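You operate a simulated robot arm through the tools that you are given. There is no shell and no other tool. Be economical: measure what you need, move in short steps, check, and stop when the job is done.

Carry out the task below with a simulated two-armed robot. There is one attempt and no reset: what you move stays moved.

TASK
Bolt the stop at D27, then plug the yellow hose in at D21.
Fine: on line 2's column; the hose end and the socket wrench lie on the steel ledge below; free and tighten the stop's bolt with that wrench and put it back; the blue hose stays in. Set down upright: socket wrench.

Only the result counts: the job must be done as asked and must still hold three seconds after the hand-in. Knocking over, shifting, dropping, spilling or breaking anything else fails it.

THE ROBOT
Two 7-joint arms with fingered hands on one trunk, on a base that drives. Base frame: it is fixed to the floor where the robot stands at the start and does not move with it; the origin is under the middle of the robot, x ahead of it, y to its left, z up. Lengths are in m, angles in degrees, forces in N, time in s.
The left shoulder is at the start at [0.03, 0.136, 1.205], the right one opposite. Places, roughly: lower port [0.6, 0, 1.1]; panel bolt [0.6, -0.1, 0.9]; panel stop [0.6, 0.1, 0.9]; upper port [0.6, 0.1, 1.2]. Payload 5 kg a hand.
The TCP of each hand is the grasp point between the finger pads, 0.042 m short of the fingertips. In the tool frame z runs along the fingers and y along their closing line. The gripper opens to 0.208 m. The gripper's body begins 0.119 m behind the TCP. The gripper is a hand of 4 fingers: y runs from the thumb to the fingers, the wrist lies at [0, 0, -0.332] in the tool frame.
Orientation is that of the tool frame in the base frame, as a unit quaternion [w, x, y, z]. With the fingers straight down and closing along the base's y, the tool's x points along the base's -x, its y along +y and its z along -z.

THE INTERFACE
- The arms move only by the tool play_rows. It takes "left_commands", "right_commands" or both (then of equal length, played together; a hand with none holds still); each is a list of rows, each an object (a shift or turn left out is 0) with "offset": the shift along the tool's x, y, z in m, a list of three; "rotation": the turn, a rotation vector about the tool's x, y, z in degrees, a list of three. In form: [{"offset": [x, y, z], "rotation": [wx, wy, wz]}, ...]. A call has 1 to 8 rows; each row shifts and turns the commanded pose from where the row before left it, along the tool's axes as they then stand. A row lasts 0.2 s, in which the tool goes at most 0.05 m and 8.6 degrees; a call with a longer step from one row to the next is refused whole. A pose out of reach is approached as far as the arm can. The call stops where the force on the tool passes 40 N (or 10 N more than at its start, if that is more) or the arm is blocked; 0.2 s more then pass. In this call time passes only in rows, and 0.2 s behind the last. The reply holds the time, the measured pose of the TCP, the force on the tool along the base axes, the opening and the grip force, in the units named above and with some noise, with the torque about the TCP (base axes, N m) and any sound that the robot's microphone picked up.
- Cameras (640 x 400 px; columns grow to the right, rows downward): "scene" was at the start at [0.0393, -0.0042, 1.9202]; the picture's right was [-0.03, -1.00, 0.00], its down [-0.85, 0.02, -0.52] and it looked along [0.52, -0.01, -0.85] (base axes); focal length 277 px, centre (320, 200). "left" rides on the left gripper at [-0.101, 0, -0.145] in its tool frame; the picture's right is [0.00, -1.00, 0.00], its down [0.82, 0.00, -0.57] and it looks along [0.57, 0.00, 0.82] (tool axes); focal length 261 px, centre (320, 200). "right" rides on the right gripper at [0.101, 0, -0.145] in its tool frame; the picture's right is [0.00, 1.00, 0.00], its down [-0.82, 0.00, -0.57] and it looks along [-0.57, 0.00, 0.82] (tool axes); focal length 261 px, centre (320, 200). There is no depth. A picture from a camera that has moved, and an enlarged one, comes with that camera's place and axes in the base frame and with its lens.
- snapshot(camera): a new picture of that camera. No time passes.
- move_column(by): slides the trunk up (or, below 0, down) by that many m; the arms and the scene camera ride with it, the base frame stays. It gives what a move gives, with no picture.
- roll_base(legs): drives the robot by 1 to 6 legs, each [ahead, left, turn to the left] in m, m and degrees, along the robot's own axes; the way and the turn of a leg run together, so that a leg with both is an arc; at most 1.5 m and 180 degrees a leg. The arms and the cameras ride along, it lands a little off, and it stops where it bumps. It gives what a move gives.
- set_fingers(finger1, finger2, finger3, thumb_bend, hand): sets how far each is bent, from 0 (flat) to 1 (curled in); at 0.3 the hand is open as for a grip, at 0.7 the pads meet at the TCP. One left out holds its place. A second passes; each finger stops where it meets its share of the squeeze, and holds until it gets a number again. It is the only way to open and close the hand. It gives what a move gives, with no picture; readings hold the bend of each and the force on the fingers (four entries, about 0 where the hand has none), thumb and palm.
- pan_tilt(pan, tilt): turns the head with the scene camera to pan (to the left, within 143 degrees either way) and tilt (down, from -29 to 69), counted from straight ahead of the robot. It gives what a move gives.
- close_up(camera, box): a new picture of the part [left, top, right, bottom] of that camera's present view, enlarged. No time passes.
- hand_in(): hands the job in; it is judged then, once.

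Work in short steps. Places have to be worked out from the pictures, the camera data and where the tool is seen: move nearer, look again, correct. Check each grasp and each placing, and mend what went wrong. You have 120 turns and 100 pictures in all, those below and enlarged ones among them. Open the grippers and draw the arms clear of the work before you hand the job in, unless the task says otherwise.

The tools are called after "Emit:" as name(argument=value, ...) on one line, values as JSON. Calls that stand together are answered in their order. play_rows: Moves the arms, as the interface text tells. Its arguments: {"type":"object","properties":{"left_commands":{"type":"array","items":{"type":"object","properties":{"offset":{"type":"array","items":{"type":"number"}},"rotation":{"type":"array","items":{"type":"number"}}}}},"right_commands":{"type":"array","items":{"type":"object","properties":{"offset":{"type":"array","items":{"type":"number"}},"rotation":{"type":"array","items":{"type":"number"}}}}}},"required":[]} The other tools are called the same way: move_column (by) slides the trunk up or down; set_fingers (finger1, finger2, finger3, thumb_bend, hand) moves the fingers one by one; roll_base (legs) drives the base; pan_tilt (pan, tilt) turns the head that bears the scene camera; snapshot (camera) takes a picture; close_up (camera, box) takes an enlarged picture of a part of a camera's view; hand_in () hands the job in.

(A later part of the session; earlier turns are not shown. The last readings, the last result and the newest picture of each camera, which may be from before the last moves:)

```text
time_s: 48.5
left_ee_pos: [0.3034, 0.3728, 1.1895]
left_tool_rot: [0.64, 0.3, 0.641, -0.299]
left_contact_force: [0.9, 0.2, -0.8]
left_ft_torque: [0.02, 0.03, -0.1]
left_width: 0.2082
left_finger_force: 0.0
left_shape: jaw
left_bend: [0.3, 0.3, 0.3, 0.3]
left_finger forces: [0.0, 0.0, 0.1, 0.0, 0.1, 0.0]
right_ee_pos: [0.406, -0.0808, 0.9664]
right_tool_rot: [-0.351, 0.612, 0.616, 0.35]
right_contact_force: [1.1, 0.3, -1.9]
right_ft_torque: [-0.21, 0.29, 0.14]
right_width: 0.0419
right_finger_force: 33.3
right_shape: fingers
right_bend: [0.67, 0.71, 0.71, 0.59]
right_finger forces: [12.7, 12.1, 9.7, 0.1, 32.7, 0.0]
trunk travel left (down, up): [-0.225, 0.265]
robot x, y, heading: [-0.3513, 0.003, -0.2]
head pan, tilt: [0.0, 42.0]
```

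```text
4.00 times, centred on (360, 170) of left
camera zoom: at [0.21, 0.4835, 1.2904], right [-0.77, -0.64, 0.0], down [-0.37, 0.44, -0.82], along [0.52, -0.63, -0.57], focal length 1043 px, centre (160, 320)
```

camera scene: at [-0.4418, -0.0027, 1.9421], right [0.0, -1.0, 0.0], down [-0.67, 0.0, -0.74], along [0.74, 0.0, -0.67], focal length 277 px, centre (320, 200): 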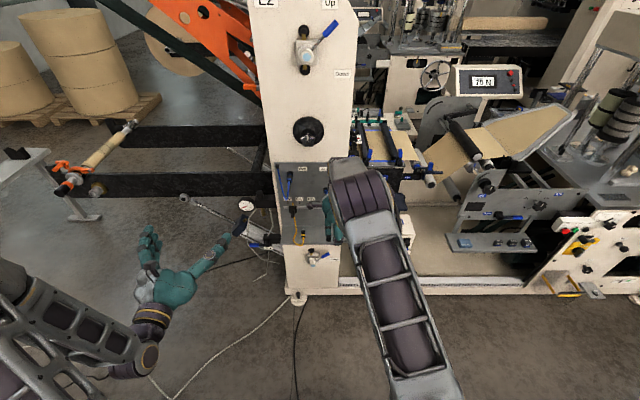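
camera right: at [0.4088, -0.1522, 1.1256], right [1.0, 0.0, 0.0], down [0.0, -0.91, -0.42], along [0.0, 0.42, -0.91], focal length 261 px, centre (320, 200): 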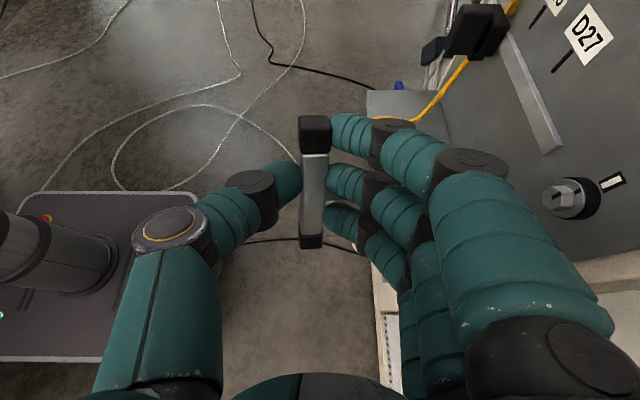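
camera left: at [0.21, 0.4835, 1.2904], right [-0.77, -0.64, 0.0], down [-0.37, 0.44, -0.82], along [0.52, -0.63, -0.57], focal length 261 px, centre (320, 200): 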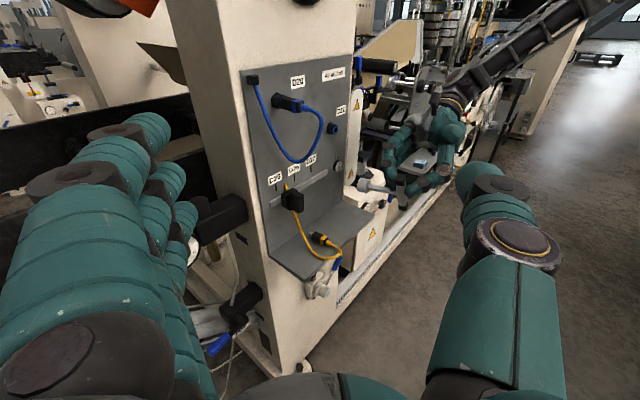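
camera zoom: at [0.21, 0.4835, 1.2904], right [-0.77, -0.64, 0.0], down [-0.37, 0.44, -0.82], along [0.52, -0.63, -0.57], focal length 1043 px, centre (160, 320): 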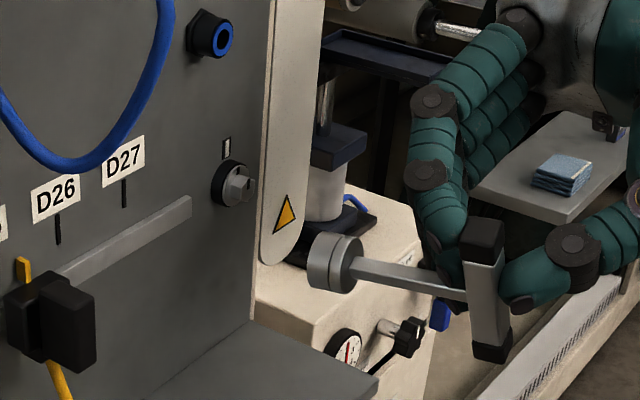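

The left view shows the wrench has slipped ~12° about the bar axis in the grip (socket toward the fingertips). I compensate by tilting the hand −12.5° about its x axis and advance a bit, then check again.

Emit:
play_rows(right_commands=[{"rotation": [-6.3, 0, 0]}, {"rotation": [-6.2, 0, 0]}, {"offset": [0.0025, 0.02, 0.003]}])

Emit:
close_up(camera="left", box=[310, 130, 390, 200])

Emit:
close_up(camera="right", box=[280, 90, 640, 290])

```text
time_s: 49.3
left_ee_pos: [0.3031, 0.3727, 1.1888]
left_tool_rot: [0.64, 0.299, 0.641, -0.3]
left_contact_force: [0.9, 0.3, 0.4]
left_ft_torque: [-0.04, -0.04, -0.09]
left_width: 0.208
left_finger_force: 0.0
left_shape: jaw
left_bend: [0.3, 0.3, 0.3, 0.3]
left_finger forces: [0.0, 0.1, 0.1, 0.0, 0.1, 0.0]
right_ee_pos: [0.426, -0.0817, 0.9674]
right_tool_rot: [-0.282, 0.647, 0.574, 0.415]
right_contact_force: [1.8, 0.4, -3.7]
right_ft_torque: [0.04, 0.25, 0.06]
right_width: 0.0421
right_finger_force: 33.6
right_shape: fingers
right_bend: [0.67, 0.71, 0.71, 0.59]
right_finger forces: [12.9, 12.1, 9.4, 0.1, 33.1, 0.0]
trunk travel left (down, up): [-0.225, 0.265]
robot x, y, heading: [-0.3471, 0.0007, -0.1]
head pan, tilt: [0.0, 42.0]
```

```text
5.71 times, centred on (350, 165) of left
camera zoom: at [0.211, 0.4832, 1.2902], right [-0.77, -0.64, 0.01], down [-0.37, 0.44, -0.82], along [0.52, -0.63, -0.57], focal length 1489 px, centre (149, 400)
```

zoom: 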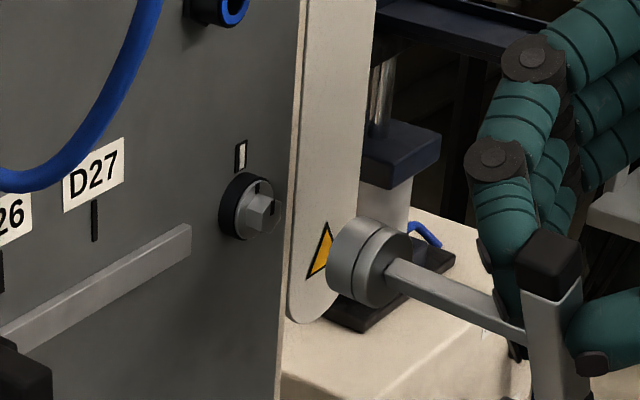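

```text
1.78 times, centred on (460, 190) of right
camera zoom: at [0.3973, -0.1495, 1.1256], right [0.98, -0.18, 0.11], down [-0.12, -0.9, -0.42], along [0.17, 0.4, -0.9], focal length 463 px, centre (71, 218)
```

zoom: 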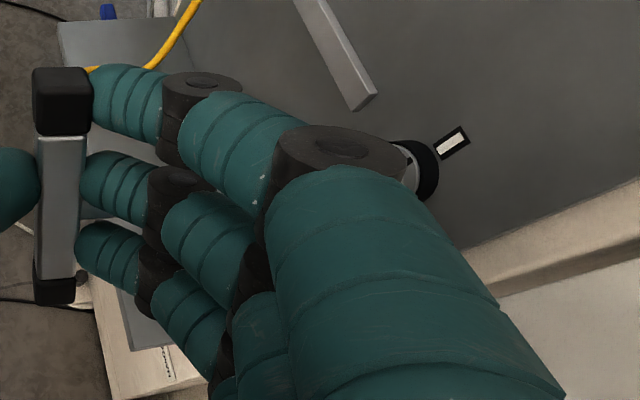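

Axis looks slightly over-corrected. I zoom closer on the wrench to measure its direction.

Emit:
close_up(camera="left", box=[340, 150, 400, 210])

```text
6.67 times, centred on (370, 180) of left
camera zoom: at [0.211, 0.4832, 1.2902], right [-0.77, -0.64, 0.01], down [-0.37, 0.44, -0.82], along [0.52, -0.63, -0.57], focal length 1738 px, centre (-13, 333)
```

zoom: 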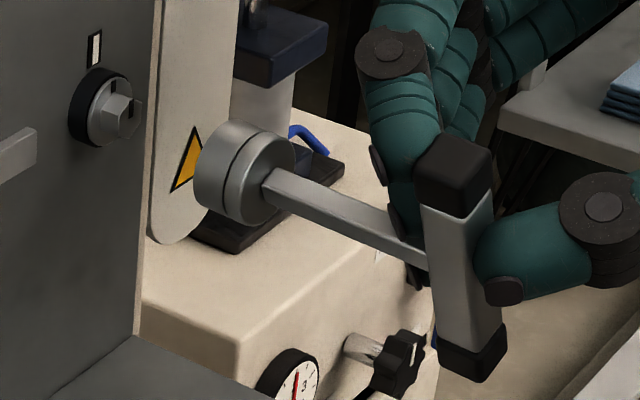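

Correct by +3° and raise ~6 mm, then advance 35 mm toward the bolt and check.

Emit:
play_rows(right_commands=[{"offset": [0.0052, 0.0006, -0.0029], "rotation": [3, 0, 0]}, {"offset": [0, 0.0175, 0.003]}, {"offset": [0, 0.0175, 0.003]}])

Emit:
close_up(camera="left", box=[330, 140, 390, 200])

Emit:
snapshot(camera="scene")

```text
time_s: 50.1
left_ee_pos: [0.3013, 0.3726, 1.1901]
left_tool_rot: [0.64, 0.299, 0.641, -0.3]
left_contact_force: [0.0, 0.8, -0.4]
left_ft_torque: [-0.08, -0.03, -0.09]
left_width: 0.2078
left_finger_force: 0.1
left_shape: jaw
left_bend: [0.3, 0.3, 0.3, 0.3]
left_finger forces: [0.0, 0.1, 0.0, 0.1, 0.0, 0.1]
right_ee_pos: [0.461, -0.0805, 0.9744]
right_tool_rot: [-0.3, 0.639, 0.585, 0.399]
right_contact_force: [-0.1, 0.8, -3.1]
right_ft_torque: [-0.04, 0.25, 0.06]
right_width: 0.0419
right_finger_force: 34.1
right_shape: fingers
right_bend: [0.67, 0.71, 0.71, 0.59]
right_finger forces: [13.0, 12.1, 9.5, 0.1, 33.2, 0.1]
trunk travel left (down, up): [-0.225, 0.265]
robot x, y, heading: [-0.3515, -0.0011, -0.1]
head pan, tilt: [0.0, 42.0]
```

```text
6.67 times, centred on (360, 170) of left
camera zoom: at [0.2096, 0.4833, 1.2908], right [-0.77, -0.64, 0.01], down [-0.37, 0.44, -0.82], along [0.52, -0.63, -0.57], focal length 1738 px, centre (53, 400)
```

zoom: 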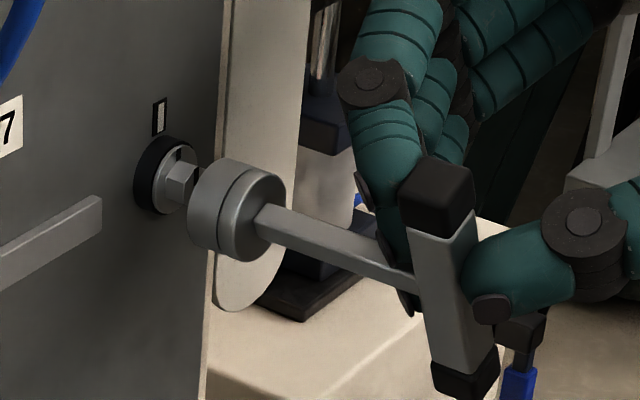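

```text
39 pictures are left
camera scene: at [-0.2934, -0.0015, 1.9422], right [0.0, -1.0, 0.0], down [-0.67, 0.0, -0.74], along [0.74, 0.0, -0.67], focal length 277 px, centre (320, 200)
```

scene: 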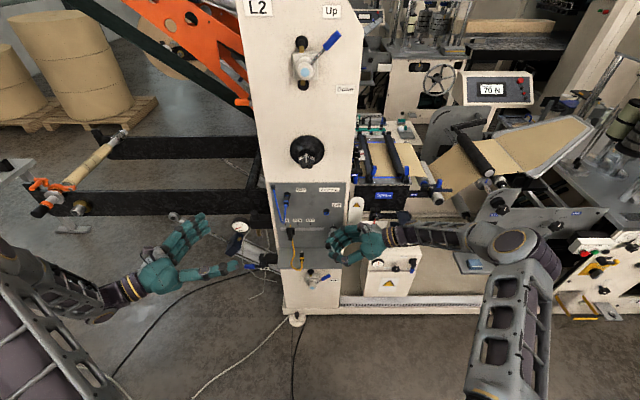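

Nearly aligned in the left view. I check the lateral alignment from the head camera.

Emit:
close_up(camera="scene", box=[310, 215, 360, 265])

```text
8.00 times, centred on (335, 240) of scene
camera zoom: at [-0.2934, -0.0015, 1.9422], right [0.0, -1.0, 0.0], down [-0.67, 0.0, -0.74], along [0.74, 0.0, -0.67], focal length 2216 px, centre (200, -120)
```

zoom: 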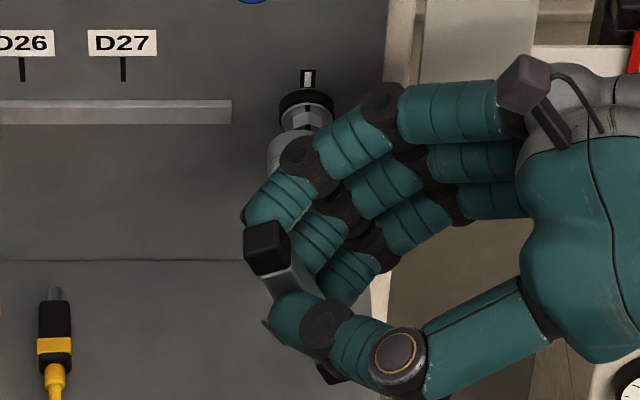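

Socket is ~6 mm left of the bolt; I shift right 6 mm and advance slowly until contact.

Emit:
play_rows(right_commands=[{"offset": [-0.003, 0.0009, -0.005]}, {"offset": [0, 0.008, 0.0013]}, {"offset": [0, 0.008, 0.0013]}, {"offset": [0, 0.006, 0.001]}])

Emit:
close_up(camera="left", box=[330, 140, 390, 200])

```text
time_s: 51.1
left_ee_pos: [0.3014, 0.3727, 1.191]
left_tool_rot: [0.641, 0.299, 0.641, -0.299]
left_contact_force: [-0.9, 0.2, 0.4]
left_ft_torque: [-0.02, -0.01, 0.0]
left_width: 0.2078
left_finger_force: 0.0
left_shape: jaw
left_bend: [0.3, 0.3, 0.3, 0.3]
left_finger forces: [0.0, 0.0, 0.1, 0.1, 0.0, 0.0]
right_ee_pos: [0.4832, -0.0874, 0.9745]
right_tool_rot: [-0.299, 0.639, 0.585, 0.399]
right_contact_force: [0.5, -0.4, -3.7]
right_ft_torque: [-0.1, 0.2, 0.0]
right_width: 0.0423
right_finger_force: 33.8
right_shape: fingers
right_bend: [0.67, 0.71, 0.71, 0.59]
right_finger forces: [13.0, 12.1, 9.3, 0.0, 33.1, 0.0]
trunk travel left (down, up): [-0.225, 0.265]
robot x, y, heading: [-0.3475, 0.0012, 0.1]
head pan, tilt: [0.0, 42.0]
```

```text
6.67 times, centred on (360, 170) of left
camera zoom: at [0.2092, 0.4831, 1.2912], right [-0.77, -0.64, 0.01], down [-0.37, 0.44, -0.82], along [0.52, -0.63, -0.57], focal length 1738 px, centre (53, 400)
```

zoom: 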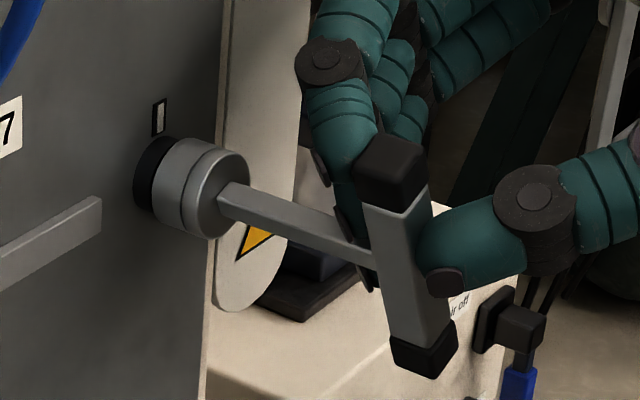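

The socket slid over the bolt head without force. I press on a few mm to seat it.

Emit:
play_rows(right_commands=[{"offset": [0, 0.004, 0.0007]}, {"offset": [0, 0.004, 0.0007]}, {"offset": [0, 0.004, 0.0007]}])

```text
time_s: 51.9
left_ee_pos: [0.2994, 0.3721, 1.1916]
left_tool_rot: [0.641, 0.3, 0.64, -0.299]
left_contact_force: [-0.2, -0.4, -0.4]
left_ft_torque: [0.02, 0.03, -0.02]
left_width: 0.2079
left_finger_force: 0.2
left_shape: jaw
left_bend: [0.3, 0.3, 0.3, 0.3]
left_finger forces: [0.1, 0.1, 0.0, 0.1, 0.0, 0.0]
right_ee_pos: [0.49, -0.0856, 0.9744]
right_tool_rot: [-0.301, 0.638, 0.586, 0.399]
right_contact_force: [-37.5, 0.2, 0.3]
right_ft_torque: [-0.05, 0.89, 1.21]
right_width: 0.043
right_finger_force: 34.0
right_shape: fingers
right_bend: [0.71, 0.71, 0.72, 0.55]
right_finger forces: [6.4, 5.4, 3.8, 0.1, 53.2, 0.0]
trunk travel left (down, up): [-0.225, 0.265]
robot x, y, heading: [-0.3491, -0.0021, -0.3]
head pan, tilt: [0.0, 42.0]
```

Seated (37 N axial). I relax 2 mm and turn counter-clockwise 32° around the bolt axis.

Emit:
play_rows(right_commands=[{"offset": [0, -0.003, -0.0005]}, {"offset": [0.0041, -0.0003, 0.0022], "rotation": [0, -7.9, -1.3]}, {"offset": [0.0041, -0.0003, 0.0022], "rotation": [0, -7.9, -1.3]}, {"offset": [0.0041, -0.0003, 0.0022], "rotation": [0, -7.9, -1.3]}, {"offset": [0.0041, -0.0003, 0.0022], "rotation": [0, -7.9, -1.3]}])

Emit:
close_up(camera="left", box=[330, 140, 390, 200])

```text
time_s: 53.1
left_ee_pos: [0.2997, 0.3733, 1.1912]
left_tool_rot: [0.641, 0.3, 0.639, -0.301]
left_contact_force: [0.4, 1.0, -0.9]
left_ft_torque: [-0.07, -0.02, -0.09]
left_width: 0.2078
left_finger_force: 0.2
left_shape: jaw
left_bend: [0.3, 0.3, 0.3, 0.3]
left_finger forces: [0.0, 0.0, 0.0, 0.0, 0.0, 0.0]
right_ee_pos: [0.4895, -0.0693, 0.9822]
right_tool_rot: [-0.111, 0.697, 0.673, 0.222]
right_contact_force: [-30.9, -2.3, 2.0]
right_ft_torque: [0.31, 1.04, 0.42]
right_width: 0.0418
right_finger_force: 30.9
right_shape: fingers
right_bend: [0.71, 0.71, 0.73, 0.55]
right_finger forces: [7.1, 4.9, 4.2, 0.0, 47.1, 0.0]
trunk travel left (down, up): [-0.225, 0.265]
robot x, y, heading: [-0.3474, 0.0023, -0.3]
head pan, tilt: [0.0, 42.0]
```

```text
6.67 times, centred on (360, 170) of left
camera zoom: at [0.2069, 0.4844, 1.2916], right [-0.77, -0.64, 0.0], down [-0.37, 0.44, -0.82], along [0.52, -0.63, -0.57], focal length 1738 px, centre (53, 400)
```

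zoom: 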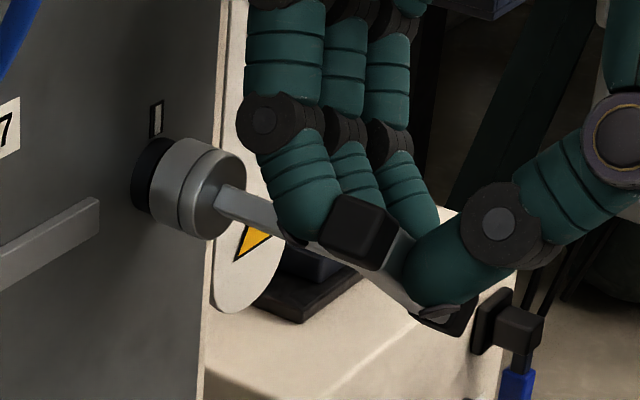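

The wrench turns with the hand. I relax axially a bit and turn another ~40°.

Emit:
play_rows(right_commands=[{"offset": [0, -0.003, -0.0005]}, {"offset": [0.0041, -0.0003, 0.0022], "rotation": [0, -7.9, -1.3]}, {"offset": [0.0041, -0.0003, 0.0022], "rotation": [0, -7.9, -1.3]}, {"offset": [0.0041, -0.0003, 0.0022], "rotation": [0, -7.9, -1.3]}, {"offset": [0.0041, -0.0003, 0.0022], "rotation": [0, -7.9, -1.3]}, {"offset": [0.0041, -0.0003, 0.0022], "rotation": [0, -7.9, -1.3]}])

```text
time_s: 54.5
left_ee_pos: [0.3011, 0.3746, 1.1909]
left_tool_rot: [0.641, 0.299, 0.64, -0.3]
left_contact_force: [0.4, 0.6, -0.3]
left_ft_torque: [-0.07, -0.04, -0.08]
left_width: 0.208
left_finger_force: 0.0
left_shape: jaw
left_bend: [0.3, 0.3, 0.3, 0.3]
left_finger forces: [0.1, 0.0, 0.0, 0.1, 0.0, 0.0]
right_ee_pos: [0.4872, -0.0455, 0.9743]
right_tool_rot: [0.136, 0.693, 0.707, -0.021]
right_contact_force: [-34.7, 7.7, -0.4]
right_ft_torque: [0.45, 1.25, -0.47]
right_width: 0.0417
right_finger_force: 31.4
right_shape: fingers
right_bend: [0.72, 0.71, 0.73, 0.55]
right_finger forces: [6.6, 4.8, 1.6, 0.1, 48.2, 0.0]
trunk travel left (down, up): [-0.225, 0.265]
robot x, y, heading: [-0.3511, 0.0, -0.2]
head pan, tilt: [0.0, 42.0]
```

No resistance yet beyond light torque; I relax axially 6 mm and turn a further 16°.

Emit:
play_rows(right_commands=[{"offset": [0, -0.006, -0.001]}, {"offset": [0.0041, -0.0003, 0.0022], "rotation": [0, -7.9, -1.3]}, {"offset": [0.0041, -0.0003, 0.0022], "rotation": [0, -7.9, -1.3]}])

Emit:
snapshot(camera="left")

```text
time_s: 55.3
left_ee_pos: [0.3018, 0.3728, 1.1914]
left_tool_rot: [0.641, 0.299, 0.64, -0.3]
left_contact_force: [-0.1, 1.3, 0.3]
left_ft_torque: [-0.02, -0.04, 0.01]
left_width: 0.2076
left_finger_force: 0.0
left_shape: jaw
left_bend: [0.3, 0.3, 0.3, 0.3]
left_finger forces: [0.0, 0.0, 0.0, 0.0, 0.1, 0.0]
right_ee_pos: [0.4829, -0.0409, 0.9689]
right_tool_rot: [0.232, 0.668, 0.698, -0.117]
right_contact_force: [-17.3, 5.5, -1.7]
right_ft_torque: [0.42, 0.54, -0.16]
right_width: 0.0406
right_finger_force: 31.7
right_shape: fingers
right_bend: [0.72, 0.71, 0.72, 0.57]
right_finger forces: [8.1, 13.4, 3.9, 0.0, 38.7, 0.0]
trunk travel left (down, up): [-0.225, 0.265]
robot x, y, heading: [-0.3486, -0.0006, -0.2]
head pan, tilt: [0.0, 42.0]
```

```text
35 pictures are left
camera left: at [0.2087, 0.4832, 1.2913], right [-0.77, -0.64, 0.01], down [-0.37, 0.44, -0.82], along [0.52, -0.63, -0.57], focal length 261 px, centre (320, 200)
```

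left: 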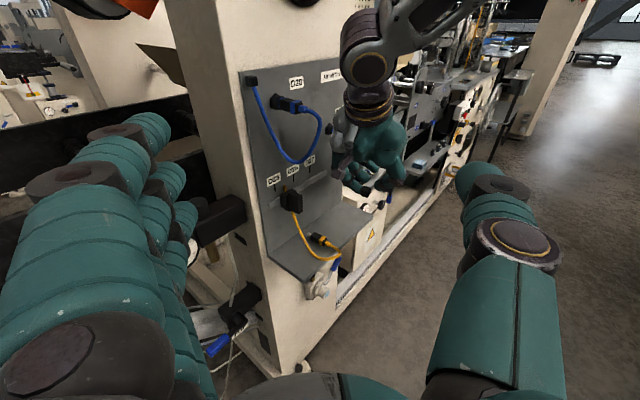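

The left view shows the wrench still seated. Now the left hand: I close its fingers to a fist-point and lower it to the stop's height to push the stop right from its left side.

Emit:
set_fingers(hand="left", finger1=0.7, finger2=0.7, finger3=0.7, thumb_bend=0.7)

Emit:
play_rows(left_commands=[{"offset": [0.041, 0, 0]}, {"offset": [0.041, 0, 0]}, {"offset": [0.041, 0, 0]}, {"offset": [0.041, 0, 0]}, {"offset": [0.041, 0, 0]}, {"offset": [0.041, 0, 0]}])

Emit:
play_rows(left_commands=[{"offset": [0, 0.0125, 0.04]}, {"offset": [0, 0.0125, 0.04]}, {"offset": [0, 0.0125, 0.04]}, {"offset": [0, 0.0125, 0.04]}, {"offset": [0, 0.0125, 0.04]}])

Emit:
close_up(camera="scene", box=[230, 180, 350, 280])

```text
time_s: 56.3
left_ee_pos: [0.3021, 0.3721, 1.1916]
left_tool_rot: [0.64, 0.301, 0.64, -0.301]
left_contact_force: [-0.6, -0.9, 0.1]
left_ft_torque: [0.01, 0.01, 0.02]
left_width: 0.032
left_finger_force: 0.1
left_shape: fingers
left_bend: [0.7, 0.7, 0.7, 0.7]
left_finger forces: [0.0, 0.0, 0.0, 0.1, 0.0, 0.0]
right_ee_pos: [0.4843, -0.0411, 0.9675]
right_tool_rot: [0.232, 0.668, 0.698, -0.117]
right_contact_force: [-13.1, 3.3, -0.8]
right_ft_torque: [0.35, 0.31, -0.23]
right_width: 0.0404
right_finger_force: 30.2
right_shape: fingers
right_bend: [0.72, 0.71, 0.72, 0.57]
right_finger forces: [9.6, 11.5, 3.7, 0.0, 35.7, 0.0]
trunk travel left (down, up): [-0.225, 0.265]
robot x, y, heading: [-0.3452, 0.0029, -0.2]
head pan, tilt: [0.0, 42.0]
```

```text
time_s: 57.7
left_ee_pos: [0.3031, 0.3735, 0.9457]
left_tool_rot: [0.641, 0.3, 0.64, -0.3]
left_contact_force: [0.2, 0.7, 0.0]
left_ft_torque: [0.03, 0.02, -0.1]
left_width: 0.0319
left_finger_force: 0.1
left_shape: fingers
left_bend: [0.7, 0.7, 0.7, 0.7]
left_finger forces: [0.0, 0.0, 0.0, 0.0, 0.0, 0.0]
right_ee_pos: [0.4831, -0.0402, 0.9678]
right_tool_rot: [0.232, 0.667, 0.698, -0.117]
right_contact_force: [-13.0, 2.2, -1.4]
right_ft_torque: [0.2, 0.3, -0.36]
right_width: 0.0407
right_finger_force: 29.6
right_shape: fingers
right_bend: [0.72, 0.71, 0.73, 0.57]
right_finger forces: [9.9, 10.2, 4.0, 0.0, 36.0, 0.0]
trunk travel left (down, up): [-0.225, 0.265]
robot x, y, heading: [-0.3475, 0.0023, -0.4]
head pan, tilt: [0.0, 42.0]
```

```text
time_s: 58.9
left_ee_pos: [0.4783, 0.2601, 0.9447]
left_tool_rot: [0.641, 0.299, 0.641, -0.299]
left_contact_force: [0.5, 0.6, -0.9]
left_ft_torque: [-0.06, -0.05, -0.01]
left_width: 0.0319
left_finger_force: 0.0
left_shape: fingers
left_bend: [0.7, 0.7, 0.7, 0.7]
left_finger forces: [0.0, 0.1, 0.0, 0.1, 0.0, 0.0]
right_ee_pos: [0.4813, -0.0397, 0.9672]
right_tool_rot: [0.231, 0.667, 0.699, -0.117]
right_contact_force: [-15.3, 2.1, -0.8]
right_ft_torque: [0.33, 0.37, -0.36]
right_width: 0.041
right_finger_force: 30.7
right_shape: fingers
right_bend: [0.72, 0.71, 0.73, 0.57]
right_finger forces: [9.8, 9.3, 4.4, 0.1, 37.4, 0.1]
trunk travel left (down, up): [-0.225, 0.265]
robot x, y, heading: [-0.3467, -0.0034, -0.1]
head pan, tilt: [0.0, 42.0]
```

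```text
4.00 times, centred on (290, 230) of scene
camera zoom: at [-0.2953, -0.0028, 1.9422], right [0.0, -1.0, 0.0], down [-0.67, 0.0, -0.74], along [0.74, 0.0, -0.67], focal length 1108 px, centre (440, 80)
```

zoom: 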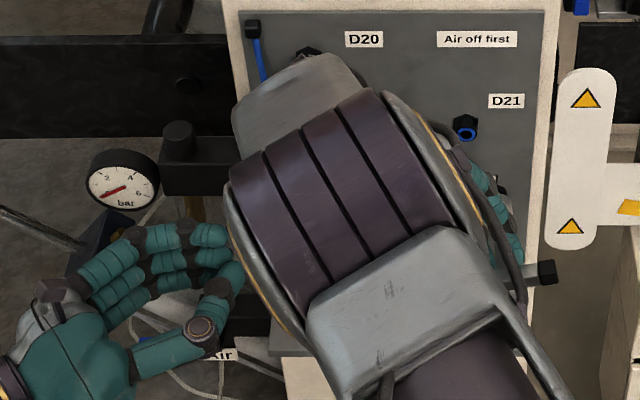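

The right forearm blocks the head view; I use the left hand camera.

Emit:
snapshot(camera="left")

```text
33 pictures are left
camera left: at [0.3851, 0.3708, 1.0464], right [-0.77, -0.64, 0.0], down [-0.37, 0.44, -0.82], along [0.52, -0.63, -0.57], focal length 261 px, centre (320, 200)
```

left: 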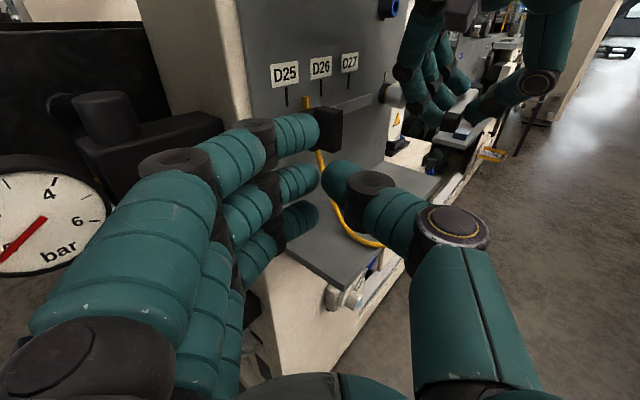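

The knob is at ≈[0.57, 0.135, 0.94]. I move the fingertips to just left of it.

Emit:
play_rows(left_commands=[{"offset": [0.002, 0.005, 0.025]}, {"offset": [0.002, 0.005, 0.025]}, {"offset": [0.002, 0.005, 0.02]}])

Emit:
close_up(camera="left", box=[220, 40, 460, 240])

```text
time_s: 59.7
left_ee_pos: [0.5341, 0.216, 0.9404]
left_tool_rot: [0.641, 0.299, 0.641, -0.299]
left_contact_force: [-0.1, 0.6, 0.4]
left_ft_torque: [-0.01, -0.01, -0.04]
left_width: 0.032
left_finger_force: 0.0
left_shape: fingers
left_bend: [0.7, 0.7, 0.7, 0.7]
left_finger forces: [0.1, 0.0, 0.0, 0.0, 0.0, 0.1]
right_ee_pos: [0.483, -0.0399, 0.9673]
right_tool_rot: [0.232, 0.667, 0.698, -0.117]
right_contact_force: [-15.9, 2.0, -1.4]
right_ft_torque: [0.3, 0.4, -0.37]
right_width: 0.041
right_finger_force: 30.6
right_shape: fingers
right_bend: [0.72, 0.71, 0.72, 0.57]
right_finger forces: [9.5, 9.9, 4.1, 0.0, 37.8, 0.1]
trunk travel left (down, up): [-0.225, 0.265]
robot x, y, heading: [-0.3503, 0.0004, -0.1]
head pan, tilt: [0.0, 42.0]
```

```text
2.00 times, centred on (340, 140) of left
camera zoom: at [0.4421, 0.3261, 1.0404], right [-0.77, -0.64, 0.0], down [-0.37, 0.44, -0.82], along [0.52, -0.63, -0.57], focal length 521 px, centre (280, 320)
```

zoom: 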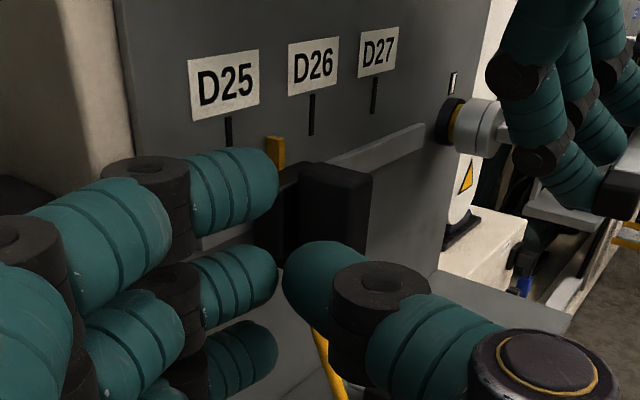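

A yellow band now shows behind the bolt head: it has backed out, i.e. it is loose. I push the stop along −Y with the left fingertips.

Emit:
play_rows(left_commands=[{"offset": [0, -0.008, 0.0096]}, {"offset": [0, -0.008, 0.0096]}, {"offset": [0, -0.008, 0.0096]}, {"offset": [0, -0.008, 0.0096]}, {"offset": [0, -0.008, 0.0096]}])

Emit:
close_up(camera="left", box=[220, 0, 460, 240])

```text
time_s: 60.9
left_ee_pos: [0.534, 0.1533, 0.9396]
left_tool_rot: [0.64, 0.3, 0.64, -0.3]
left_contact_force: [-0.9, 0.0, 0.0]
left_ft_torque: [0.0, -0.04, 0.0]
left_width: 0.0315
left_finger_force: 0.3
left_shape: fingers
left_bend: [0.7, 0.7, 0.7, 0.7]
left_finger forces: [0.0, 0.1, 0.1, 0.0, 0.8, 0.1]
right_ee_pos: [0.4826, -0.0402, 0.9686]
right_tool_rot: [0.231, 0.668, 0.697, -0.118]
right_contact_force: [-17.6, 1.7, -1.5]
right_ft_torque: [0.25, 0.44, -0.35]
right_width: 0.0411
right_finger_force: 30.6
right_shape: fingers
right_bend: [0.72, 0.71, 0.72, 0.57]
right_finger forces: [9.1, 10.2, 3.9, 0.0, 38.0, 0.1]
trunk travel left (down, up): [-0.225, 0.265]
robot x, y, heading: [-0.3477, 0.0013, -0.2]
head pan, tilt: [0.0, 42.0]
```

```text
1.67 times, centred on (340, 120) of left
camera zoom: at [0.4413, 0.2634, 1.0403], right [-0.77, -0.64, 0.0], down [-0.37, 0.44, -0.82], along [0.52, -0.63, -0.57], focal length 434 px, centre (287, 333)
```

zoom: 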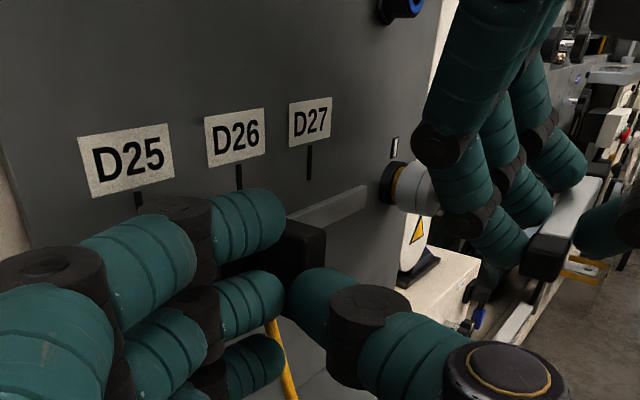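

The stop slides with little force. I push another 35 mm and check pointer against D27.

Emit:
play_rows(left_commands=[{"offset": [0, -0.008, 0.0096]}, {"offset": [0, -0.008, 0.0096]}, {"offset": [0, -0.0064, 0.0077]}])

Emit:
close_up(camera="left", box=[240, 20, 440, 180])

```text
time_s: 61.7
left_ee_pos: [0.535, 0.1173, 0.9393]
left_tool_rot: [0.641, 0.3, 0.64, -0.299]
left_contact_force: [-0.9, 0.4, 0.3]
left_ft_torque: [-0.02, -0.02, -0.04]
left_width: 0.0317
left_finger_force: 0.7
left_shape: fingers
left_bend: [0.7, 0.7, 0.7, 0.7]
left_finger forces: [0.0, 0.1, 0.0, 0.1, 1.2, 0.0]
right_ee_pos: [0.4835, -0.0407, 0.9694]
right_tool_rot: [0.231, 0.668, 0.698, -0.118]
right_contact_force: [-16.7, 3.4, -1.2]
right_ft_torque: [0.27, 0.47, -0.34]
right_width: 0.0406
right_finger_force: 30.4
right_shape: fingers
right_bend: [0.72, 0.71, 0.72, 0.57]
right_finger forces: [9.0, 10.2, 3.9, 0.0, 38.1, 0.0]
trunk travel left (down, up): [-0.225, 0.265]
robot x, y, heading: [-0.3496, -0.0027, -0.3]
head pan, tilt: [0.0, 42.0]
```

```text
2.50 times, centred on (340, 100) of left
camera zoom: at [0.4412, 0.2281, 1.0402], right [-0.77, -0.64, 0.0], down [-0.37, 0.44, -0.82], along [0.52, -0.63, -0.57], focal length 652 px, centre (270, 450)
```

zoom: 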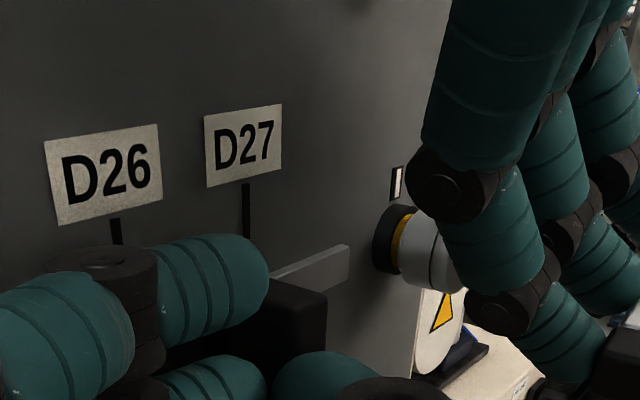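

The finger hides the pointer; I back off 40 mm to see it.

Emit:
play_rows(left_commands=[{"offset": [0, 0.013, -0.0155]}, {"offset": [0, 0.013, -0.0155]}])

Emit:
close_up(camera="left", box=[240, 20, 440, 180])

```text
time_s: 62.3
left_ee_pos: [0.5353, 0.1576, 0.9389]
left_tool_rot: [0.64, 0.3, 0.64, -0.3]
left_contact_force: [-0.2, -0.9, -0.5]
left_ft_torque: [0.0, 0.0, -0.03]
left_width: 0.0315
left_finger_force: 0.0
left_shape: fingers
left_bend: [0.7, 0.7, 0.7, 0.7]
left_finger forces: [0.0, 0.0, 0.1, 0.0, 0.1, 0.1]
right_ee_pos: [0.4831, -0.0415, 0.9676]
right_tool_rot: [0.231, 0.667, 0.698, -0.118]
right_contact_force: [-18.2, 3.5, -1.1]
right_ft_torque: [0.21, 0.44, -0.33]
right_width: 0.0408
right_finger_force: 30.8
right_shape: fingers
right_bend: [0.72, 0.71, 0.72, 0.57]
right_finger forces: [8.8, 10.4, 3.9, 0.0, 38.4, 0.0]
trunk travel left (down, up): [-0.225, 0.265]
robot x, y, heading: [-0.3499, 0.0029, -0.0]
head pan, tilt: [0.0, 42.0]
```

```text
2.50 times, centred on (340, 100) of left
camera zoom: at [0.442, 0.2687, 1.0399], right [-0.77, -0.64, 0.0], down [-0.37, 0.44, -0.82], along [0.52, -0.63, -0.57], focal length 652 px, centre (270, 450)
```

zoom: 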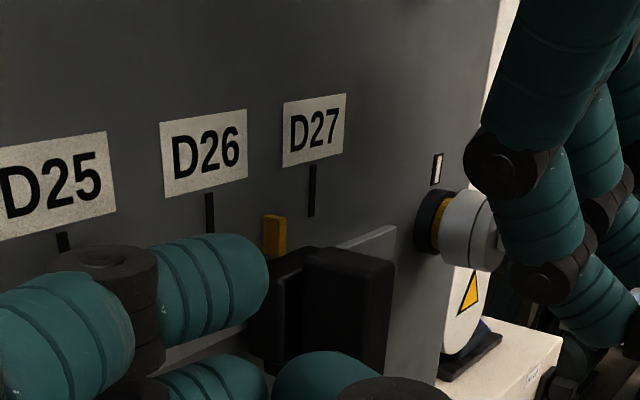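

Pointer is at y≈0.074, D27 at ≈0.043; about 30 mm remain. I push to just short of the target and check.

Emit:
play_rows(left_commands=[{"offset": [0, -0.0087, 0.0104]}, {"offset": [0, -0.0087, 0.0104]}, {"offset": [0, -0.0087, 0.0104]}, {"offset": [0, -0.0087, 0.0104]}, {"offset": [0, -0.0087, 0.0104]}])

Emit:
play_rows(left_commands=[{"offset": [0, 0.013, -0.0155]}, {"offset": [0, 0.013, -0.0155]}])

Emit:
close_up(camera="left", box=[240, 20, 400, 150])

```text
time_s: 63.5
left_ee_pos: [0.5355, 0.0904, 0.94]
left_tool_rot: [0.641, 0.3, 0.64, -0.299]
left_contact_force: [-0.4, 0.7, 0.4]
left_ft_torque: [0.0, 0.04, -0.03]
left_width: 0.0316
left_finger_force: 0.2
left_shape: fingers
left_bend: [0.7, 0.7, 0.7, 0.7]
left_finger forces: [0.0, 0.0, 0.1, 0.0, 0.4, 0.0]
right_ee_pos: [0.4825, -0.0403, 0.968]
right_tool_rot: [0.232, 0.668, 0.698, -0.118]
right_contact_force: [-17.6, 3.7, -1.0]
right_ft_torque: [0.24, 0.43, -0.42]
right_width: 0.0409
right_finger_force: 30.6
right_shape: fingers
right_bend: [0.71, 0.71, 0.72, 0.57]
right_finger forces: [9.0, 10.2, 3.8, 0.1, 38.1, 0.0]
trunk travel left (down, up): [-0.225, 0.265]
robot x, y, heading: [-0.3491, -0.0005, 0.0]
head pan, tilt: [0.0, 42.0]
```

```text
time_s: 64.1
left_ee_pos: [0.5348, 0.132, 0.9402]
left_tool_rot: [0.641, 0.3, 0.64, -0.3]
left_contact_force: [-0.3, -0.3, 0.1]
left_ft_torque: [-0.01, -0.01, 0.03]
left_width: 0.0316
left_finger_force: 0.1
left_shape: fingers
left_bend: [0.7, 0.7, 0.7, 0.7]
left_finger forces: [0.0, 0.1, 0.1, 0.1, 0.0, 0.0]
right_ee_pos: [0.4836, -0.0411, 0.9685]
right_tool_rot: [0.231, 0.668, 0.698, -0.117]
right_contact_force: [-17.7, 3.3, -1.7]
right_ft_torque: [0.25, 0.43, -0.35]
right_width: 0.0409
right_finger_force: 30.2
right_shape: fingers
right_bend: [0.71, 0.71, 0.72, 0.57]
right_finger forces: [8.6, 10.4, 3.9, 0.0, 38.4, 0.0]
trunk travel left (down, up): [-0.225, 0.265]
robot x, y, heading: [-0.3517, 0.0018, -0.3]
head pan, tilt: [0.0, 42.0]
```

```text
3.08 times, centred on (320, 85) of left
camera zoom: at [0.442, 0.2415, 1.0401], right [-0.77, -0.64, 0.01], down [-0.37, 0.44, -0.82], along [0.52, -0.63, -0.57], focal length 802 px, centre (320, 554)
```

zoom: 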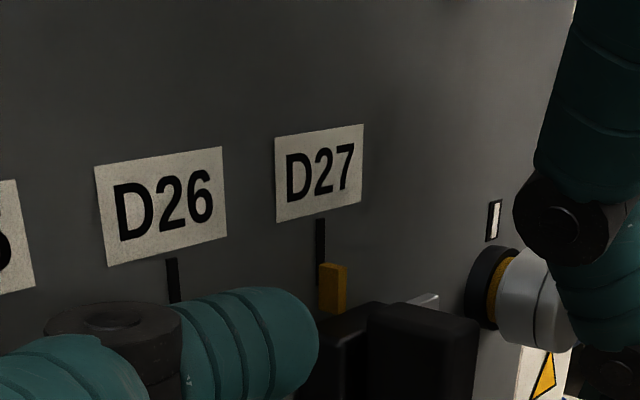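

By projection the pointer is within ~1–2 mm of the D27 tick. I retreat the left hand slightly and tighten: turning the wrench clockwise back with slight axial follow.

Emit:
play_rows(left_commands=[{"offset": [0, 0.013, -0.0155]}, {"offset": [0, 0.013, -0.0155]}, {}, {}, {}, {}], right_commands=[{"offset": [0, 0.0005, 0]}, {"offset": [-0.0044, 0.001, -0.0015], "rotation": [0, 7.9, 1.3]}, {"offset": [-0.0044, 0.001, -0.0015], "rotation": [0, 7.9, 1.3]}, {"offset": [-0.0044, 0.001, -0.0015], "rotation": [0, 7.9, 1.3]}, {"offset": [-0.0044, 0.001, -0.0015], "rotation": [0, 7.9, 1.3]}, {"offset": [-0.0044, 0.001, -0.0015], "rotation": [0, 7.9, 1.3]}])

Emit:
play_rows(right_commands=[{"offset": [-0.0044, 0.001, -0.0015], "rotation": [0, 7.9, 1.3]}, {"offset": [-0.0044, 0.001, -0.0015], "rotation": [0, 7.9, 1.3]}, {"offset": [-0.0044, 0.001, -0.0015], "rotation": [0, 7.9, 1.3]}, {"offset": [-0.0044, 0.001, -0.0015], "rotation": [0, 7.9, 1.3]}])

Emit:
close_up(camera="left", box=[270, 20, 430, 150])

```text
time_s: 65.5
left_ee_pos: [0.5334, 0.1699, 0.9396]
left_tool_rot: [0.64, 0.301, 0.64, -0.3]
left_contact_force: [0.3, -1.4, -0.3]
left_ft_torque: [0.05, 0.07, 0.05]
left_width: 0.0317
left_finger_force: 0.1
left_shape: fingers
left_bend: [0.7, 0.7, 0.7, 0.7]
left_finger forces: [0.0, 0.0, 0.0, 0.0, 0.0, 0.0]
right_ee_pos: [0.4865, -0.0622, 0.9802]
right_tool_rot: [-0.013, 0.705, 0.697, 0.128]
right_contact_force: [-21.4, -2.3, -2.5]
right_ft_torque: [0.0, 0.78, -0.25]
right_width: 0.0416
right_finger_force: 30.8
right_shape: fingers
right_bend: [0.71, 0.71, 0.73, 0.57]
right_finger forces: [9.5, 7.6, 4.3, 0.0, 40.6, 0.1]
trunk travel left (down, up): [-0.225, 0.265]
robot x, y, heading: [-0.3516, -0.0012, -0.3]
head pan, tilt: [0.0, 42.0]
```

```text
time_s: 66.5
left_ee_pos: [0.535, 0.1715, 0.9401]
left_tool_rot: [0.64, 0.3, 0.64, -0.3]
left_contact_force: [-0.4, -1.2, 0.5]
left_ft_torque: [0.02, 0.0, 0.04]
left_width: 0.0316
left_finger_force: 0.2
left_shape: fingers
left_bend: [0.7, 0.7, 0.7, 0.7]
left_finger forces: [0.1, 0.0, 0.0, 0.1, 0.0, 0.0]
right_ee_pos: [0.4878, -0.0804, 0.9798]
right_tool_rot: [-0.209, 0.674, 0.635, 0.315]
right_contact_force: [-30.8, -3.1, -3.9]
right_ft_torque: [-0.32, 1.19, 0.4]
right_width: 0.0423
right_finger_force: 32.7
right_shape: fingers
right_bend: [0.71, 0.71, 0.73, 0.57]
right_finger forces: [9.3, 6.4, 1.9, 0.0, 47.1, 0.0]
trunk travel left (down, up): [-0.225, 0.265]
robot x, y, heading: [-0.3531, 0.0039, 0.1]
head pan, tilt: [0.0, 42.0]
```

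```text
3.08 times, centred on (350, 85) of left
camera zoom: at [0.4413, 0.2808, 1.0407], right [-0.77, -0.64, 0.0], down [-0.37, 0.44, -0.82], along [0.52, -0.63, -0.57], focal length 802 px, centre (228, 554)
```

zoom: 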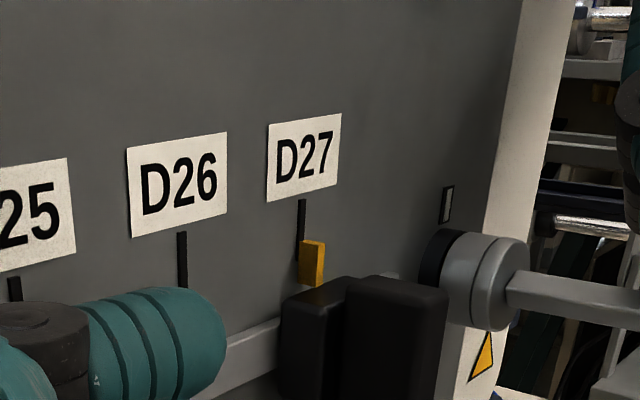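

The yellow band is gone; I continue clockwise the remaining 16° plus a little, watching torque.

Emit:
play_rows(right_commands=[{"offset": [0, -0.002, 0]}, {"offset": [-0.0044, 0.0003, -0.0016], "rotation": [0, 7.9, 1.3]}, {"offset": [-0.0044, 0.0003, -0.0016], "rotation": [0, 7.9, 1.3]}, {"offset": [-0.0022, 0.0002, -0.0008], "rotation": [0, 3.95, 0.65]}])

```text
time_s: 67.5
left_ee_pos: [0.5356, 0.1709, 0.9404]
left_tool_rot: [0.64, 0.3, 0.641, -0.3]
left_contact_force: [-0.6, -0.6, 0.9]
left_ft_torque: [0.02, 0.0, 0.06]
left_width: 0.0318
left_finger_force: 0.1
left_shape: fingers
left_bend: [0.7, 0.7, 0.7, 0.7]
left_finger forces: [0.0, 0.1, 0.0, 0.0, 0.1, 0.0]
right_ee_pos: [0.4895, -0.0901, 0.9747]
right_tool_rot: [-0.322, 0.628, 0.572, 0.42]
right_contact_force: [-17.6, -2.3, -3.3]
right_ft_torque: [-0.63, 0.62, 0.35]
right_width: 0.043
right_finger_force: 33.1
right_shape: fingers
right_bend: [0.71, 0.71, 0.74, 0.57]
right_finger forces: [9.0, 8.3, 10.9, 0.0, 37.7, 0.0]
trunk travel left (down, up): [-0.225, 0.265]
robot x, y, heading: [-0.3489, 0.0012, -0.3]
head pan, tilt: [0.0, 42.0]
```

Torque is rising (−0.63 Nm). I turn a bit more in small steps.

Emit:
play_rows(right_commands=[{"offset": [-0.0022, 0.0002, -0.0008], "rotation": [0, 3.95, 0.65]}, {"offset": [-0.0022, 0.0002, -0.0008], "rotation": [0, 3.95, 0.65]}])

Emit:
play_rows(right_commands=[{"offset": [-0.0022, 0.0002, -0.0008], "rotation": [0, 3.95, 0.65]}, {"offset": [-0.0022, 0.0002, -0.0008], "rotation": [0, 3.95, 0.65]}])

```text
time_s: 68.1
left_ee_pos: [0.5349, 0.1712, 0.9392]
left_tool_rot: [0.641, 0.3, 0.64, -0.3]
left_contact_force: [0.5, 0.5, 0.3]
left_ft_torque: [0.03, -0.03, 0.0]
left_width: 0.0316
left_finger_force: 0.1
left_shape: fingers
left_bend: [0.7, 0.7, 0.7, 0.7]
left_finger forces: [0.0, 0.1, 0.1, 0.0, 0.0, 0.0]
right_ee_pos: [0.4886, -0.0923, 0.9713]
right_tool_rot: [-0.364, 0.604, 0.541, 0.458]
right_contact_force: [-14.3, -3.3, -1.8]
right_ft_torque: [-0.92, 0.33, 0.27]
right_width: 0.0428
right_finger_force: 35.9
right_shape: fingers
right_bend: [0.71, 0.71, 0.74, 0.57]
right_finger forces: [8.1, 8.0, 19.0, 0.1, 36.4, 0.1]
trunk travel left (down, up): [-0.225, 0.265]
robot x, y, heading: [-0.3477, 0.0007, -0.1]
head pan, tilt: [0.0, 42.0]
```

```text
time_s: 68.7
left_ee_pos: [0.5346, 0.1693, 0.9403]
left_tool_rot: [0.641, 0.3, 0.64, -0.3]
left_contact_force: [-0.5, -0.3, 0.3]
left_ft_torque: [0.0, 0.0, -0.04]
left_width: 0.0317
left_finger_force: 0.0
left_shape: fingers
left_bend: [0.7, 0.7, 0.7, 0.7]
left_finger forces: [0.1, 0.1, 0.0, 0.1, 0.0, 0.0]
right_ee_pos: [0.4884, -0.097, 0.9681]
right_tool_rot: [-0.406, 0.577, 0.507, 0.495]
right_contact_force: [-12.8, -5.1, -1.2]
right_ft_torque: [-1.2, 0.12, 0.2]
right_width: 0.0428
right_finger_force: 38.9
right_shape: fingers
right_bend: [0.71, 0.71, 0.74, 0.57]
right_finger forces: [7.2, 5.9, 29.6, 0.0, 35.0, 0.0]
trunk travel left (down, up): [-0.225, 0.265]
robot x, y, heading: [-0.3497, -0.0012, -0.2]
head pan, tilt: [0.0, 42.0]
```

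Torque 1.2 Nm and still rising stiffly – the bolt is tight. I unload 12°, then withdraw the socket straight back to inspect the index mark.

Emit:
play_rows(right_commands=[{"offset": [0.0022, -0.0002, 0.0009], "rotation": [0, -3.95, -0.65]}, {"offset": [0.0022, -0.0002, 0.0009], "rotation": [0, -3.95, -0.65]}, {"offset": [0.0022, -0.0002, 0.0009], "rotation": [0, -3.95, -0.65]}, {"offset": [0, -0.01, -0.0016]}, {"offset": [0, -0.015, -0.0025]}, {"offset": [0, -0.02, -0.0033]}])

Emit:
close_up(camera="left", box=[310, 10, 450, 130])

Emit:
close_up(camera="scene", box=[270, 200, 360, 270])

```text
time_s: 70.1
left_ee_pos: [0.535, 0.17, 0.9398]
left_tool_rot: [0.641, 0.3, 0.64, -0.299]
left_contact_force: [-0.7, -0.4, 0.1]
left_ft_torque: [0.03, 0.03, 0.05]
left_width: 0.0316
left_finger_force: 0.0
left_shape: fingers
left_bend: [0.7, 0.7, 0.7, 0.7]
left_finger forces: [0.0, 0.0, 0.0, 0.0, 0.0, 0.0]
right_ee_pos: [0.4443, -0.0923, 0.9731]
right_tool_rot: [-0.344, 0.616, 0.556, 0.439]
right_contact_force: [-0.2, -0.3, -2.8]
right_ft_torque: [-0.17, 0.21, -0.01]
right_width: 0.0425
right_finger_force: 30.4
right_shape: fingers
right_bend: [0.67, 0.68, 0.72, 0.6]
right_finger forces: [12.9, 11.3, 7.6, 0.1, 29.2, 0.0]
trunk travel left (down, up): [-0.225, 0.265]
robot x, y, heading: [-0.3498, 0.0036, 0.2]
head pan, tilt: [0.0, 42.0]
```

```text
3.33 times, centred on (380, 70) of left
camera zoom: at [0.4423, 0.2814, 1.0399], right [-0.77, -0.64, 0.0], down [-0.37, 0.44, -0.82], along [0.52, -0.63, -0.57], focal length 869 px, centre (120, 633)
```

zoom: 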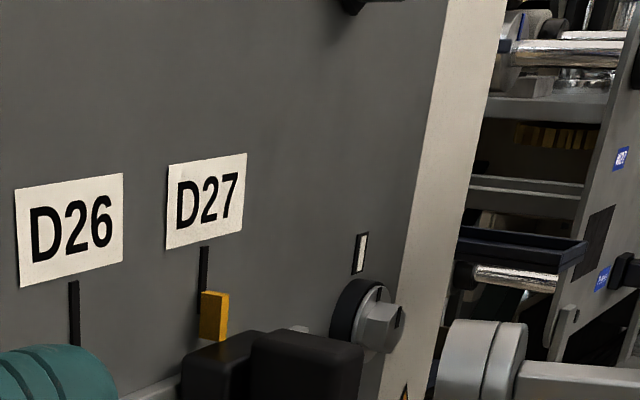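

```text
5.71 times, centred on (315, 235) of scene
camera zoom: at [-0.2948, -0.003, 1.9423], right [0.0, -1.0, 0.0], down [-0.67, 0.0, -0.74], along [0.74, 0.0, -0.67], focal length 1583 px, centre (349, 0)
```

zoom: 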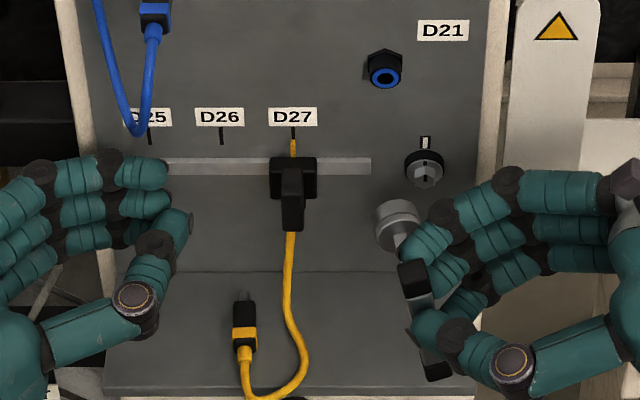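

The pointer is right at D27 and the bolt's mark is realigned with the panel mark: stop is set and tight. Now I return the wrench: retreat and roll the hand back to top-down.

Emit:
play_rows(right_commands=[{"offset": [0, -0.035, -0.006]}, {"offset": [0, -0.035, -0.006]}, {"rotation": [0, -8.4, -1.4]}, {"rotation": [0, -8.4, -1.4]}, {"rotation": [0, -8.4, -1.4]}, {"rotation": [0, -8.4, -1.4]}, {"rotation": [0, -8.4, -1.4]}, {"rotation": [0, -8.4, -1.4]}])

Emit:
play_rows(right_commands=[{"rotation": [0, -8.4, -1.4]}, {"rotation": [0, -6, -1]}, {"offset": [0, 0, -0.035]}, {"offset": [0, 0, -0.035]}])

```text
time_s: 71.9
left_ee_pos: [0.5356, 0.1706, 0.9384]
left_tool_rot: [0.641, 0.299, 0.64, -0.301]
left_contact_force: [0.5, 0.2, 0.0]
left_ft_torque: [-0.01, 0.0, -0.07]
left_width: 0.0315
left_finger_force: 0.1
left_shape: fingers
left_bend: [0.7, 0.7, 0.7, 0.7]
left_finger forces: [0.0, 0.0, 0.1, 0.0, 0.1, 0.0]
right_ee_pos: [0.3727, -0.0895, 0.9728]
right_tool_rot: [-0.041, 0.704, 0.692, 0.157]
right_contact_force: [-0.1, -1.2, -2.7]
right_ft_torque: [0.0, 0.14, -0.01]
right_width: 0.0414
right_finger_force: 29.9
right_shape: fingers
right_bend: [0.67, 0.67, 0.72, 0.6]
right_finger forces: [13.6, 11.5, 5.2, 0.0, 30.5, 0.0]
trunk travel left (down, up): [-0.225, 0.265]
robot x, y, heading: [-0.3478, -0.0006, -0.3]
head pan, tilt: [0.0, 42.0]
```

```text
time_s: 72.9
left_ee_pos: [0.5344, 0.1726, 0.9404]
left_tool_rot: [0.641, 0.299, 0.64, -0.3]
left_contact_force: [-0.2, 1.2, 0.3]
left_ft_torque: [-0.03, -0.02, -0.03]
left_width: 0.0317
left_finger_force: 0.0
left_shape: fingers
left_bend: [0.7, 0.7, 0.7, 0.7]
left_finger forces: [0.1, 0.1, 0.1, 0.1, 0.1, 0.0]
right_ee_pos: [0.3623, -0.0917, 1.0421]
right_tool_rot: [0.048, 0.703, 0.706, 0.068]
right_contact_force: [-1.0, -0.7, -3.9]
right_ft_torque: [-0.07, 0.09, -0.01]
right_width: 0.0412
right_finger_force: 31.5
right_shape: fingers
right_bend: [0.67, 0.67, 0.71, 0.6]
right_finger forces: [13.7, 11.3, 6.5, 0.0, 31.9, 0.1]
trunk travel left (down, up): [-0.225, 0.265]
robot x, y, heading: [-0.3482, -0.0001, 0.1]
head pan, tilt: [0.0, 42.0]
```

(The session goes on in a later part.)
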